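You operate a simulated robot arm through the tools that you are given. There is no shell and no other tool. Be economical: measure what you need, move in short steps, check, and stop when the job is done.

Carry out the task below with a simulated robot arm. There is one attempt and no reset: what you move stays moved.

## Task
Put the blue battery from the desk top on top of the yellow pepper.

Only the result counts: the job must be done as asked and must still hold three seconds after the hand-in. Knocking over, shifting, dropping, spilling or breaking anything else fails it.

## Robot
A 6-joint arm with a two-finger parallel gripper, fixed in place. Base frame: the origin is at the foot of the arm, x ahead of it, y to its left, z up; the work surface is at about z = 0. Readings come in mm, degrees, newtons and seconds.
With the tool pointing down near the work surface it reaches from about 140 to 580 mm from the base axis. Its first joint turns from -66.0 to 66.0 degrees. Payload 2.1 kg.
The tool frame sits at the grasp point between the pads (the TCP): z along the fingers, y along the line on which they close. The tips reach 30 mm beyond it. Largest opening 94 mm; finger width 28, thickness 10; the body of the gripper, 50 by 96 mm, starts 55 mm behind the TCP.
Orientation is told as [roll, pitch, yaw] about the base's x, y, z axes, in that order, counted from this pose: with the fingers straight down and closing along the base's y, the tool's x points along the base's -x, its y along +y and its z along -z.

## Interface
- The arm moves only by the tool jog_arm. Its argument "series" is one flat list of numbers, 7 for each row, row after row: the shift along the tool's x, y, z in mm, then the turn, a rotation vector about the tool's x, y, z in degrees, then the gripper command, from -1 (shut) to 1 (fully open), values between in proportion. In form: [dx, dy, dz, rx, ry, rz, hand, dx, dy, dz, rx, ry, rz, hand, ...]. A call has 1 to 8 rows; each row shifts and turns the commanded pose from where the row before left it, along the tool's axes as they then stand. A row lasts 0.2 s, in which the tool goes at most 50 mm and 8.6 degrees; a call with a longer step from one row to the next is refused whole, and so is a gripper value outside its range. Where a pose cannot be reached the arm comes as near as it can. A force on the tool above 40 N (or 10 N above the force at the start of the call, whichever is more), or a blocked arm, ends the call early, and 0.2 s more pass. The fingers move at their own pace (about 72 mm/s each) and stop on an object; they squeeze with about 44 N. The grip force told is the motor's: it shows also when the fingers shut on nothing. Time passes only in rows, and 0.2 s behind the last, so rows that do not move let the fingers close. The reply holds the time, the measured pose of the TCP, the force on the tool along the base axes, the opening and the grip force, in the units named above and with some noise.
- Cameras (640 x 400 px; columns grow to the right, rows downward): "scene" is fixed at [49.9, -383, 502.9]; the picture's right is [0.70, -0.71, 0.00], its down [-0.37, -0.36, -0.86] and it looks along [0.61, 0.60, -0.52] (base axes); focal length 367 px, centre (320, 200). "wrist" rides on the gripper at [-37, 0, -58] in the tool frame; the picture's right is [0.00, -1.00, 0.00], its down [0.97, 0.00, -0.24] and it looks along [0.24, 0.00, 0.97] (tool axes); focal length 218 px, centre (320, 200).
- grab_frame(camera): a new picture of that camera. No time passes.
- locate(camera, pixels): for up to 12 pixels [column, row] of the newest picture of that camera ("zoom" is the newest enlarged one), the place [x, y, z] in the base frame of the surface seen there, good to about 3 mm, but the place of the scene camera against the robot may be out by one fixed shift of up to 25 mm in any direction. No time passes.
- close_up(camera, box): a new picture of the part [left, top, right, bottom] of that camera's present view, enlarged. No time passes.
- close_job(): hands the job in; it is judged then, once.

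Go step by step. Measure first, check grasps and placings, and put right what went wrong. The budget is 60 turns and 30 pictures, counting those below and the enlarged ones. Unless the task says otherwise, let go and move clear before handing in, and close with one line.

The tools are called after ">>>" by a JSON object that holds its "method" and its "body". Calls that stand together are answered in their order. jog_arm: Moves the arm, as the interface text tells. Its arguments: {"type":"object","properties":{"series":{"type":"array"}},"required":["series"]} The other tools are called the same way: grab_frame (camera) takes a picture; locate (camera, pixels) gives the place of the surface under pixels of a picture; close_up (camera, box) takes an enlarged picture of a part of a camera's view; close_job () hands the job in.

At the start:

```text
time_s: 0.0
eef_pos: [363.2, -50.8, 314.1]
tool_rot: [-0.1, 0.0, 0.0]
contact_force: [0.0, 0.5, -0.1]
gripper_width: 94.0
grasp_force: 0.0
```

scene: 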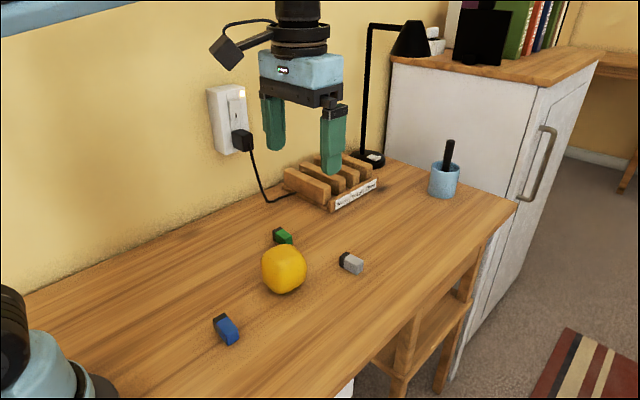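
wrist: 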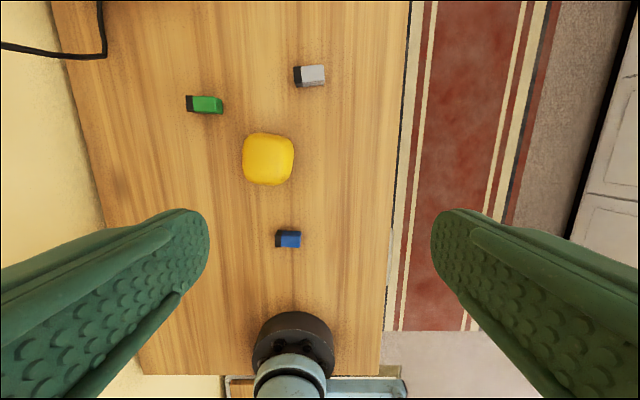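

The wrist view shows the blue battery at about (288,239) and the yellow pepper at (268,159). I'll measure both with the wrist camera and enlarge them.

>>> {"method": "locate", "body": {"camera": "wrist", "pixels": [[288, 239], [278, 239], [299, 239], [288, 232], [288, 246], [268, 159], [245, 159], [292, 159], [268, 136], [268, 182], [340, 250], [310, 180]]}}

>>> {"method": "close_up", "body": {"camera": "wrist", "box": [220, 120, 340, 260]}}

>>> {"method": "close_up", "body": {"camera": "scene", "box": [190, 220, 380, 350]}}

```text
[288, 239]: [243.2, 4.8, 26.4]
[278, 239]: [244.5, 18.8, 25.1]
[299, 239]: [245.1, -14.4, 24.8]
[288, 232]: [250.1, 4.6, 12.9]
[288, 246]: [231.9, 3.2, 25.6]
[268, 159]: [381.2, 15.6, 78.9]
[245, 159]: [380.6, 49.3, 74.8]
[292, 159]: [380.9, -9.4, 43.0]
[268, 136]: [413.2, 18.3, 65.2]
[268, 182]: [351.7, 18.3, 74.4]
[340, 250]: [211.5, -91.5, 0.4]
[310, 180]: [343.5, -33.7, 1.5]
```

```text
2.86 times, centred on (280, 190) of wrist
```

zoom: 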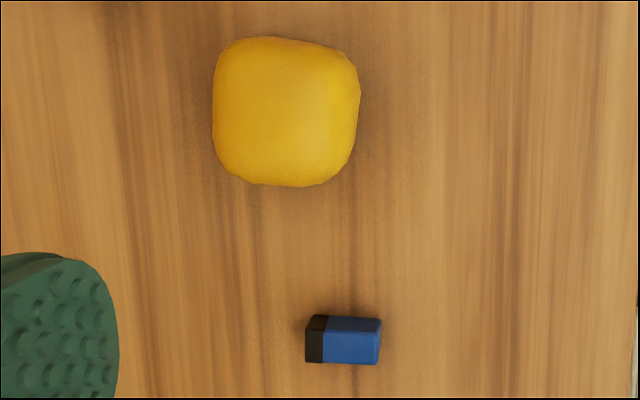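

```text
3.08 times, centred on (285, 285) of scene
```

zoom: 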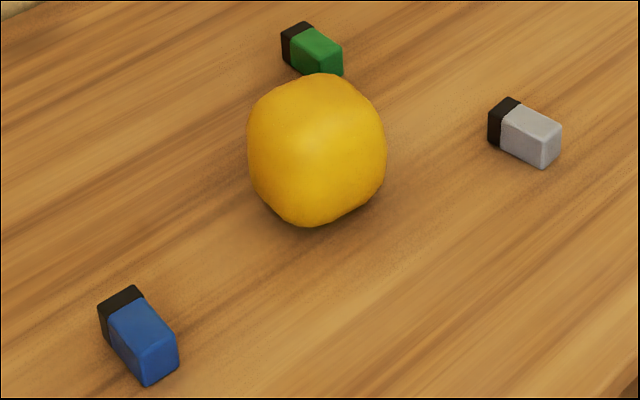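

The battery is about 36 mm long along y, 26 mm high, centred near (241, 3). The pepper's top is about z=79 near (381, 18). I'll move lower above the pepper to measure its top shape.

>>> {"method": "jog_arm", "body": {"series": [3, 23, 38, 0, 0, 0, 1, 0, 23, 38, 0, 0, 0, 1, 0, 23, 38, 0, 0, 0, 1, 0, 0, 0, 0, 0, 0, 1]}}

>>> {"method": "grab_frame", "body": {"camera": "wrist"}}

```text
time_s: 1.0
eef_pos: [361.0, 16.1, 200.5]
tool_rot: [0.0, 0.0, 0.0]
contact_force: [-0.4, -0.7, -0.7]
gripper_width: 94.2
grasp_force: 0.1
```

```text
25 pictures are left
```

wrist: 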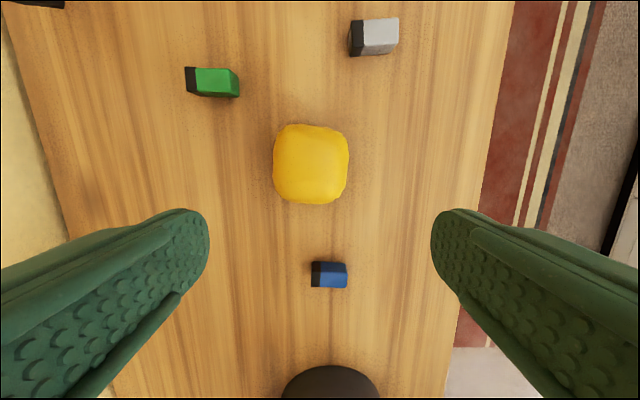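

The pepper spans columns 274–348 and rows 125–203. I'll sample its top and the battery.

>>> {"method": "locate", "body": {"camera": "wrist", "pixels": [[311, 163], [300, 163], [322, 163], [288, 163], [334, 163], [311, 150], [311, 138], [311, 176], [311, 190], [298, 150], [324, 176], [311, 169]]}}

>>> {"method": "locate", "body": {"camera": "wrist", "pixels": [[329, 275], [318, 275], [344, 275], [329, 265], [329, 285], [335, 268], [335, 284], [322, 275], [345, 275], [320, 284]]}}

>>> {"method": "close_up", "body": {"camera": "wrist", "box": [250, 110, 380, 300]}}

```text
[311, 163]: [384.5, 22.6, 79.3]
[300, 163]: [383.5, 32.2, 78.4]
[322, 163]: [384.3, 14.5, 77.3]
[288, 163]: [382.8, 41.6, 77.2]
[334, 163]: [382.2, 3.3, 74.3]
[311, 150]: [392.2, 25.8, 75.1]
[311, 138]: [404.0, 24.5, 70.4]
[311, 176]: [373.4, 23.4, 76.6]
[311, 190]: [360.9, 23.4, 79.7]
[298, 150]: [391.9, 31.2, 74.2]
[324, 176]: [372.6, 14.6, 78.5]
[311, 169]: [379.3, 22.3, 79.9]
```

```text
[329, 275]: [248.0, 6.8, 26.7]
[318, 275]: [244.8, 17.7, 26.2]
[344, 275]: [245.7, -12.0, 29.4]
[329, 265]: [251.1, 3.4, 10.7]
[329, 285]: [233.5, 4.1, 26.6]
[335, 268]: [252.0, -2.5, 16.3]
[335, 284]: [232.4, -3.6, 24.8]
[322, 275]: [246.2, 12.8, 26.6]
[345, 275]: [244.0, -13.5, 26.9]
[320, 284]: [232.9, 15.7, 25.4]
```

```text
2.11 times, centred on (315, 205) of wrist
```

zoom: 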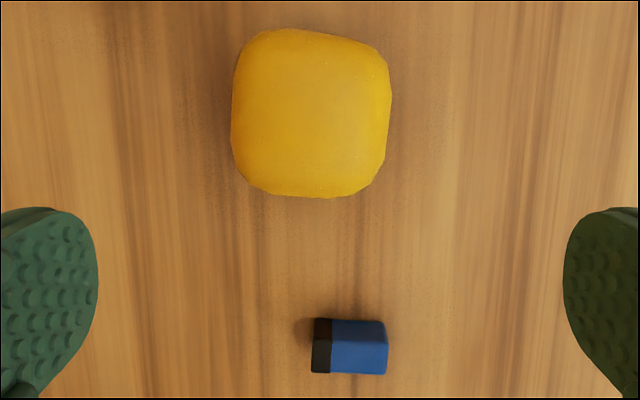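

The pepper's top is nearly flat at z≈78, centred near (378, 21). The battery is centred near (241, 3) and square to the axes. I'll go above the battery and down to check.

>>> {"method": "jog_arm", "body": {"series": [40, -4, 0, 0, 0, 0, 1, 40, -4, 0, 0, 0, 0, 1, 40, -5, 0, 0, 0, 0, 1, 0, 0, 40, 0, 0, 0, 1, 0, 0, 40, 0, 0, 0, 1, 0, 0, 35, 0, 0, 0, 1, 0, 0, 0, 0, 0, 0, 1]}}

>>> {"method": "grab_frame", "body": {"camera": "wrist"}}

>>> {"method": "grab_frame", "body": {"camera": "scene"}}

```text
time_s: 2.6
eef_pos: [240.5, 4.5, 84.9]
tool_rot: [0.0, 0.0, 0.0]
contact_force: [-1.0, -0.2, 0.3]
gripper_width: 94.1
grasp_force: 0.0
```

```text
23 pictures are left
```

wrist: 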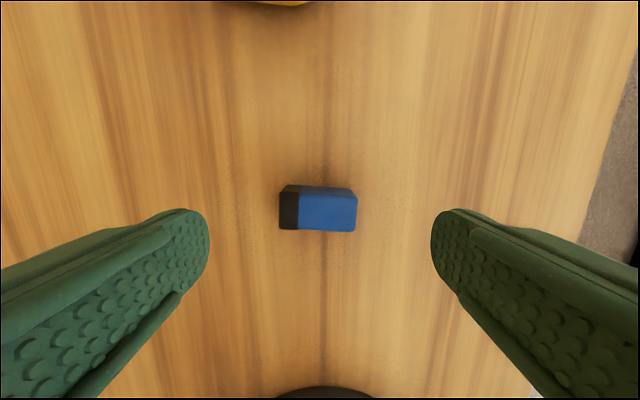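

```text
22 pictures are left
```

scene: 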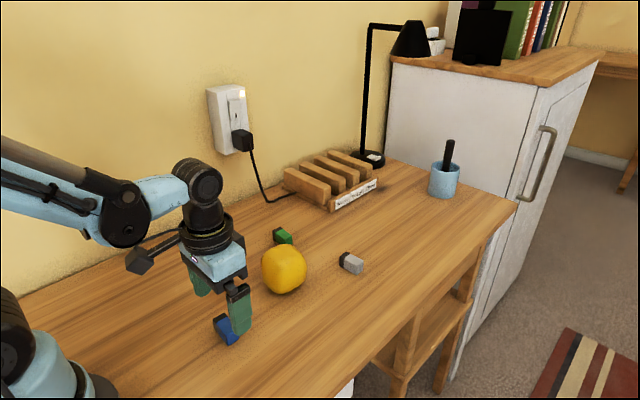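

The battery now shows at columns 280–357, between the fingers. I'll measure its edges again from close by.

>>> {"method": "locate", "body": {"camera": "wrist", "pixels": [[282, 212], [355, 212], [318, 212], [318, 197], [318, 229], [290, 227], [350, 229], [345, 199], [286, 197], [318, 190]]}}

```text
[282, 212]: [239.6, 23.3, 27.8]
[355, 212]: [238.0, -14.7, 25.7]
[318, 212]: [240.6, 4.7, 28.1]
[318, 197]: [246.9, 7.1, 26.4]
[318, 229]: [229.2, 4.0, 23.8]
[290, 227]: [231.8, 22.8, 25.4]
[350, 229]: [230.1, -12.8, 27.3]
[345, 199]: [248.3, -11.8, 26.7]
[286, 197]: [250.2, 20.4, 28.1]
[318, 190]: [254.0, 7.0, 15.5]
```

The battery's centre is (240, 4), right under the TCP, with its top at z≈26. I'll go down 45 mm so the tips stop at z≈10, then close.

>>> {"method": "jog_arm", "body": {"series": [0, 0, 25, 0, 0, 0, 1, 0, 0, 20, 0, 0, 0, 1, 0, 0, 0, 0, 0, 0, 1, 0, 0, 0, 0, 0, 0, -1, 0, 0, 0, 0, 0, 0, -1, 0, 0, 0, 0, 0, 0, -1, 0, 0, 0, 0, 0, 0, -1]}}

>>> {"method": "grab_frame", "body": {"camera": "wrist"}}

```text
time_s: 4.2
eef_pos: [241.0, 4.7, 39.5]
tool_rot: [0.0, 0.0, 0.0]
contact_force: [0.9, 0.1, 0.4]
gripper_width: 43.0
grasp_force: 44.2
```

```text
21 pictures are left
```

wrist: 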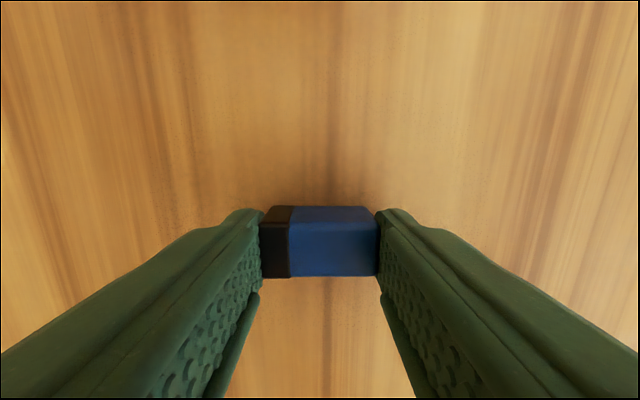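

The grip holds (43 mm opening, 44 N) and the battery sits square between the tips. I'll lift straight up to z≈150 and check.

>>> {"method": "jog_arm", "body": {"series": [0, 0, -15, 0, 0, 0, -1, 0, 0, -30, 0, 0, 0, -1, 0, 0, -35, 0, 0, 0, -1, 0, 0, -30, 0, 0, 0, -1, 0, 0, 0, 0, 0, 0, -1]}}

>>> {"method": "grab_frame", "body": {"camera": "wrist"}}

>>> {"method": "close_up", "body": {"camera": "scene", "box": [150, 150, 340, 340]}}

```text
time_s: 5.4
eef_pos: [239.6, 2.8, 148.6]
tool_rot: [0.0, 0.0, 0.0]
contact_force: [0.1, 0.0, -0.5]
gripper_width: 42.8
grasp_force: 43.8
```

```text
20 pictures are left
```

wrist: 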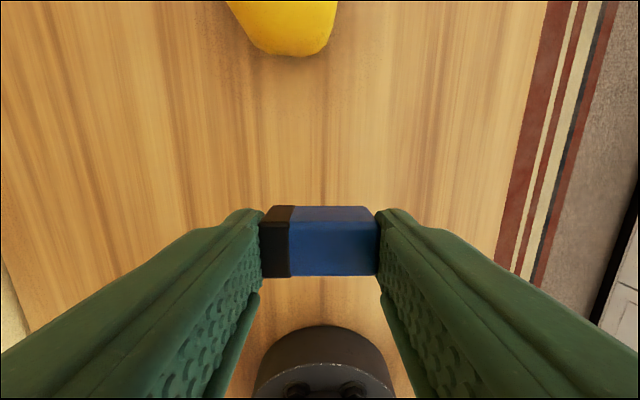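

```text
2.11 times, centred on (245, 245) of scene
```

zoom: 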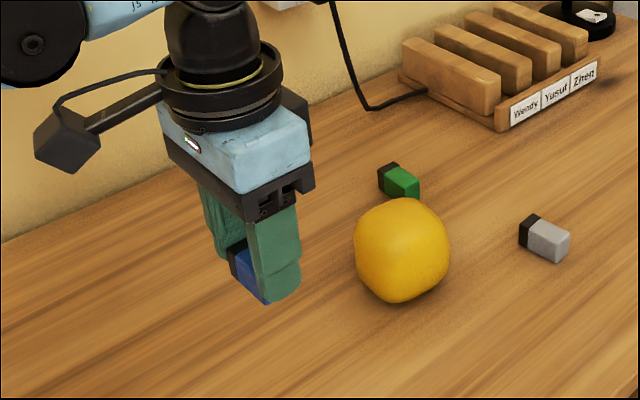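

The battery is held level, bottom about 40 mm below the TCP. I'll carry it over the pepper to (379, 21) at this height.

>>> {"method": "jog_arm", "body": {"series": [-30, 4, 0, 0, 0, 0, -1, -35, 5, 0, 0, 0, 0, -1, -35, 5, 0, 0, 0, 0, -1, -25, 3, 0, 0, 0, 0, -1, -14, 1, 0, 0, 0, 0, -1, 0, 0, 0, 0, 0, 0, -1]}}

>>> {"method": "grab_frame", "body": {"camera": "wrist"}}

>>> {"method": "close_up", "body": {"camera": "scene", "box": [200, 150, 390, 320]}}

```text
time_s: 6.8
eef_pos: [379.4, 23.4, 148.7]
tool_rot: [0.0, 0.0, 0.0]
contact_force: [0.2, 1.1, -1.2]
gripper_width: 42.9
grasp_force: 43.9
```

```text
18 pictures are left
```

wrist: 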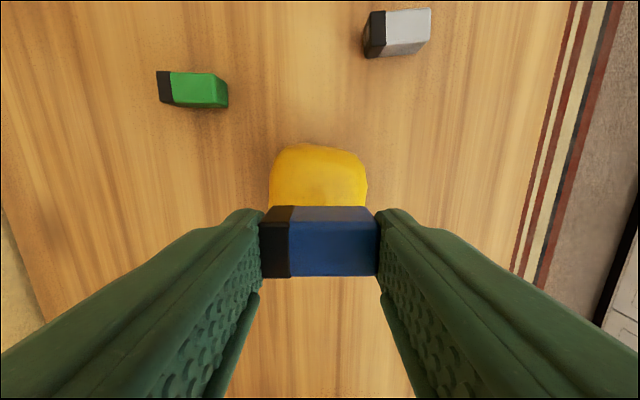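

```text
2.35 times, centred on (295, 235) of scene
```

zoom: 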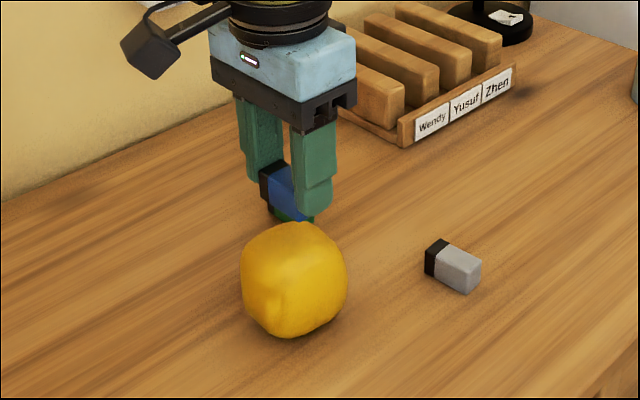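

The battery (cols 260–378) is centred over the pepper (cols 269–367), and the scene view agrees. I'll lower 24 mm, which should leave about 6 mm of gap.

>>> {"method": "jog_arm", "body": {"series": [0, 1, 10, 0, 0, 0, -1, 0, 0, 8, 0, 0, 0, -1, 0, 0, 6, 0, 0, 0, -1, 0, 0, 0, 0, 0, 0, -1]}}

>>> {"method": "close_up", "body": {"camera": "scene", "box": [240, 190, 340, 300]}}

```text
time_s: 7.8
eef_pos: [378.4, 24.1, 124.4]
tool_rot: [0.1, 0.0, 0.0]
contact_force: [0.8, 0.1, -0.3]
gripper_width: 42.8
grasp_force: 43.4
```

```text
3.64 times, centred on (290, 245) of scene
```

zoom: 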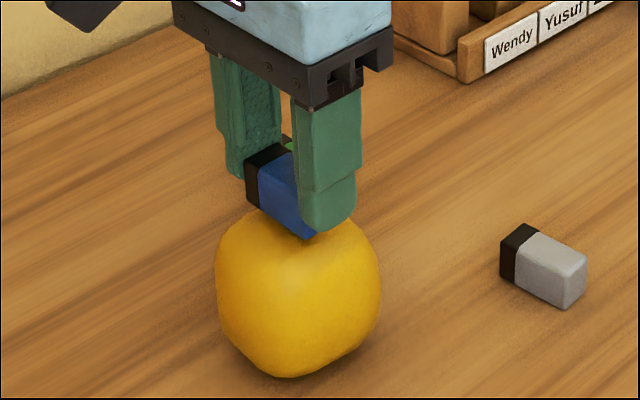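

There's still no contact and the battery is just above the crown. I'll lower in 1 mm steps and watch the force.

>>> {"method": "jog_arm", "body": {"series": [0, 0, 1, 0, 0, 0, -1, 0, 0, 1, 0, 0, 0, -1, 0, 0, 1, 0, 0, 0, -1, 0, 0, 0, 0, 0, 0, -1]}}

```text
time_s: 8.8
eef_pos: [379.0, 25.6, 121.4]
tool_rot: [0.1, 0.0, 0.0]
contact_force: [0.3, -0.2, -0.9]
gripper_width: 42.8
grasp_force: 43.9
```

Still free, and y is reading about 24–25, so I'll shift 2 mm back toward y=22 while stepping down.

>>> {"method": "jog_arm", "body": {"series": [0, -2, 0, 0, 0, 0, -1, 0, 0, 1, 0, 0, 0, -1, 0, 0, 0, 0, 0, 0, -1]}}

>>> {"method": "close_up", "body": {"camera": "scene", "box": [250, 210, 330, 270]}}

```text
time_s: 9.6
eef_pos: [379.5, 23.3, 121.7]
tool_rot: [0.0, 0.0, -0.1]
contact_force: [0.2, 0.0, -0.6]
gripper_width: 42.8
grasp_force: 44.0
```

```text
6.67 times, centred on (290, 240) of scene
```

zoom: 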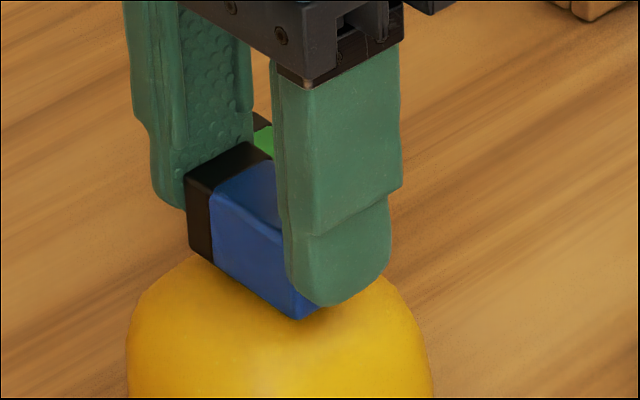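

A thin gap may remain; the force is still near zero. I'll keep stepping down.

>>> {"method": "jog_arm", "body": {"series": [0, 0, 1, 0, 0, 0, -1, 0, 0, 0, 0, 0, 0, -1]}}

>>> {"method": "jog_arm", "body": {"series": [0, 0, 1, 0, 0, 0, -1, 0, 0, 0, 0, 0, 0, -1]}}

>>> {"method": "jog_arm", "body": {"series": [0, 0, 1, 0, 0, 0, -1, 0, 0, 0, 0, 0, 0, -1]}}

```text
time_s: 10.2
eef_pos: [377.8, 21.9, 119.3]
tool_rot: [0.0, -0.1, -0.1]
contact_force: [0.1, 0.3, -0.4]
gripper_width: 42.7
grasp_force: 43.7
```

```text
time_s: 10.8
eef_pos: [378.4, 22.7, 119.5]
tool_rot: [0.0, 0.0, 0.0]
contact_force: [0.8, 0.0, 0.0]
gripper_width: 43.0
grasp_force: 43.8
```

```text
time_s: 11.4
eef_pos: [379.2, 23.0, 119.9]
tool_rot: [-0.1, 0.0, -0.1]
contact_force: [-1.6, 0.2, 16.7]
gripper_width: 42.7
grasp_force: 43.9
```

Contact: 16.7 N upward. I'll ease up slightly and open the fingers gradually.

>>> {"method": "jog_arm", "body": {"series": [0, 0, -0.6, 0, 0, 0, -1, 0, 0, 0, 0, 0, 0, -1, 0, 0, 0, 0, 0, 0, -0.04, 0, 0, 0, 0, 0, 0, 0.02, 0, 0, 0, 0, 0, 0, 0.1, 0, 0, 0, 0, 0, 0, 0.2, 0, 0, 0, 0, 0, 0, 0.3]}}

>>> {"method": "close_up", "body": {"camera": "scene", "box": [240, 190, 340, 300]}}

>>> {"method": "grab_frame", "body": {"camera": "wrist"}}

```text
time_s: 13.0
eef_pos: [378.4, 22.2, 119.4]
tool_rot: [0.0, 0.0, 0.0]
contact_force: [-0.1, -0.1, 0.4]
gripper_width: 61.3
grasp_force: 0.0
```

```text
3.64 times, centred on (290, 245) of scene
```

zoom: 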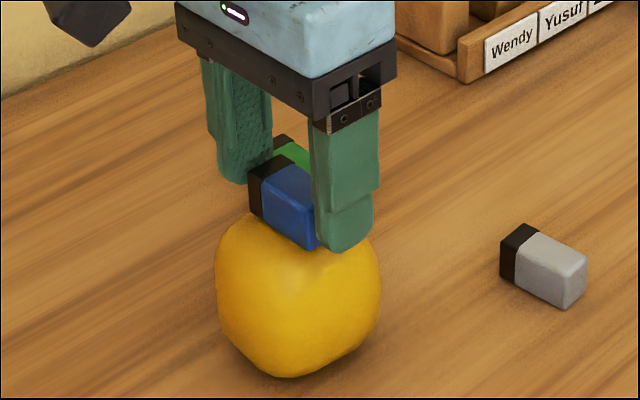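

```text
13 pictures are left
```

wrist: 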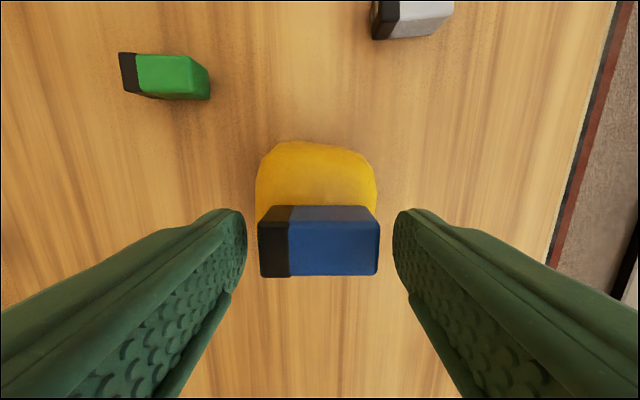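

The battery stays on the pepper with both fingers clear of it. I'll open a bit more and rise straight up.

>>> {"method": "jog_arm", "body": {"series": [0, 0, 0, 0, 0, 0, 0.6, 0, 0, -10, 0, 0, 0, 0.6, 0, 0, -25, 0, 0, 0, 0.6, 0, 0, -35, 0, 0, 0, 0.6, 0, 0, -35, 0, 0, 0, 0.6, 0, 0, 0, 0, 0, 0, 0.6, 0, 0, 0, 0, 0, 0, 0.6, 0, 0, 0, 0, 0, 0, 0.6]}}

>>> {"method": "grab_frame", "body": {"camera": "wrist"}}

>>> {"method": "grab_frame", "body": {"camera": "scene"}}

```text
time_s: 14.8
eef_pos: [377.5, 21.3, 224.4]
tool_rot: [0.0, 0.1, 0.0]
contact_force: [-0.3, 0.2, 1.1]
gripper_width: 75.3
grasp_force: 0.0
```

```text
12 pictures are left
```

wrist: 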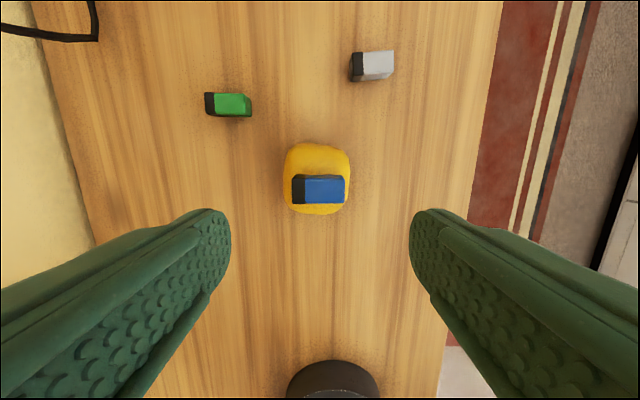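

```text
11 pictures are left
```

scene: 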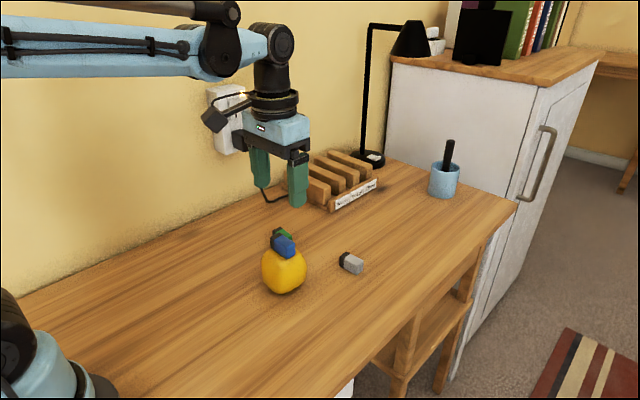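

The battery rests level on the pepper (wrist cols 293–345, row 189) and the other items haven't moved. I'll wait a moment to confirm it is stable.

>>> {"method": "jog_arm", "body": {"series": [0, 0, 0, 0, 0, 0, 0.6, 0, 0, 0, 0, 0, 0, 0.6, 0, 0, 0, 0, 0, 0, 0.6, 0, 0, 0, 0, 0, 0, 0.6, 0, 0, 0, 0, 0, 0, 0.6, 0, 0, 0, 0, 0, 0, 0.6, 0, 0, 0, 0, 0, 0, 0.6, 0, 0, 0, 0, 0, 0, 0.6]}}

>>> {"method": "grab_frame", "body": {"camera": "wrist"}}

>>> {"method": "close_up", "body": {"camera": "scene", "box": [240, 210, 340, 310]}}

```text
time_s: 16.6
eef_pos: [377.4, 21.8, 224.9]
tool_rot: [0.0, 0.0, -0.1]
contact_force: [0.5, 0.0, 0.0]
gripper_width: 75.1
grasp_force: 0.1
```

```text
10 pictures are left
```

wrist: 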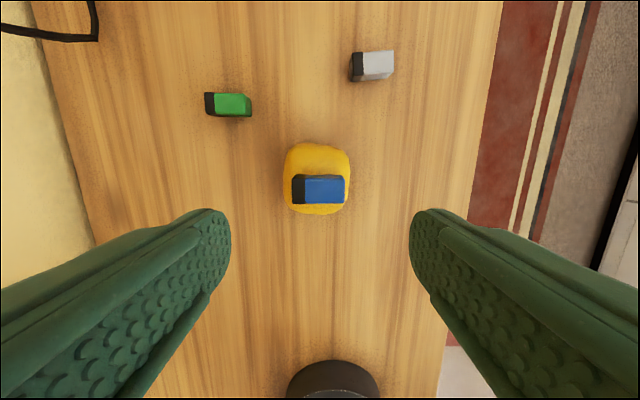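

```text
4.00 times, centred on (290, 260) of scene
```

zoom: 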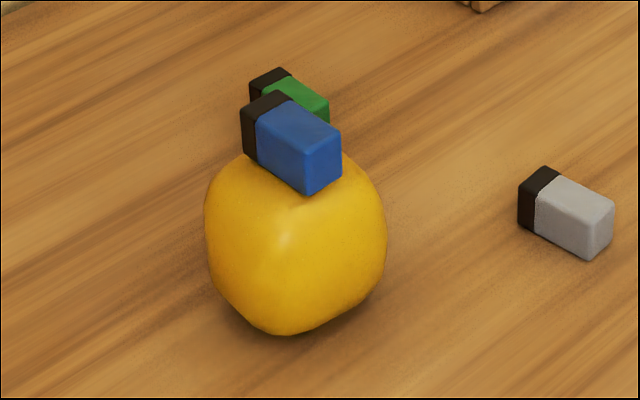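

The battery has not moved (still at wrist cols 293–345) and sits firmly on the pepper, with the gripper clear. I'm handing in.

>>> {"method": "close_job", "body": {}}

```text
The job is handed in.
```

The blue battery is resting on top of the yellow pepper. It stayed put through a 1.8 s wait before I handed the job in, and nothing else on the desk was moved.
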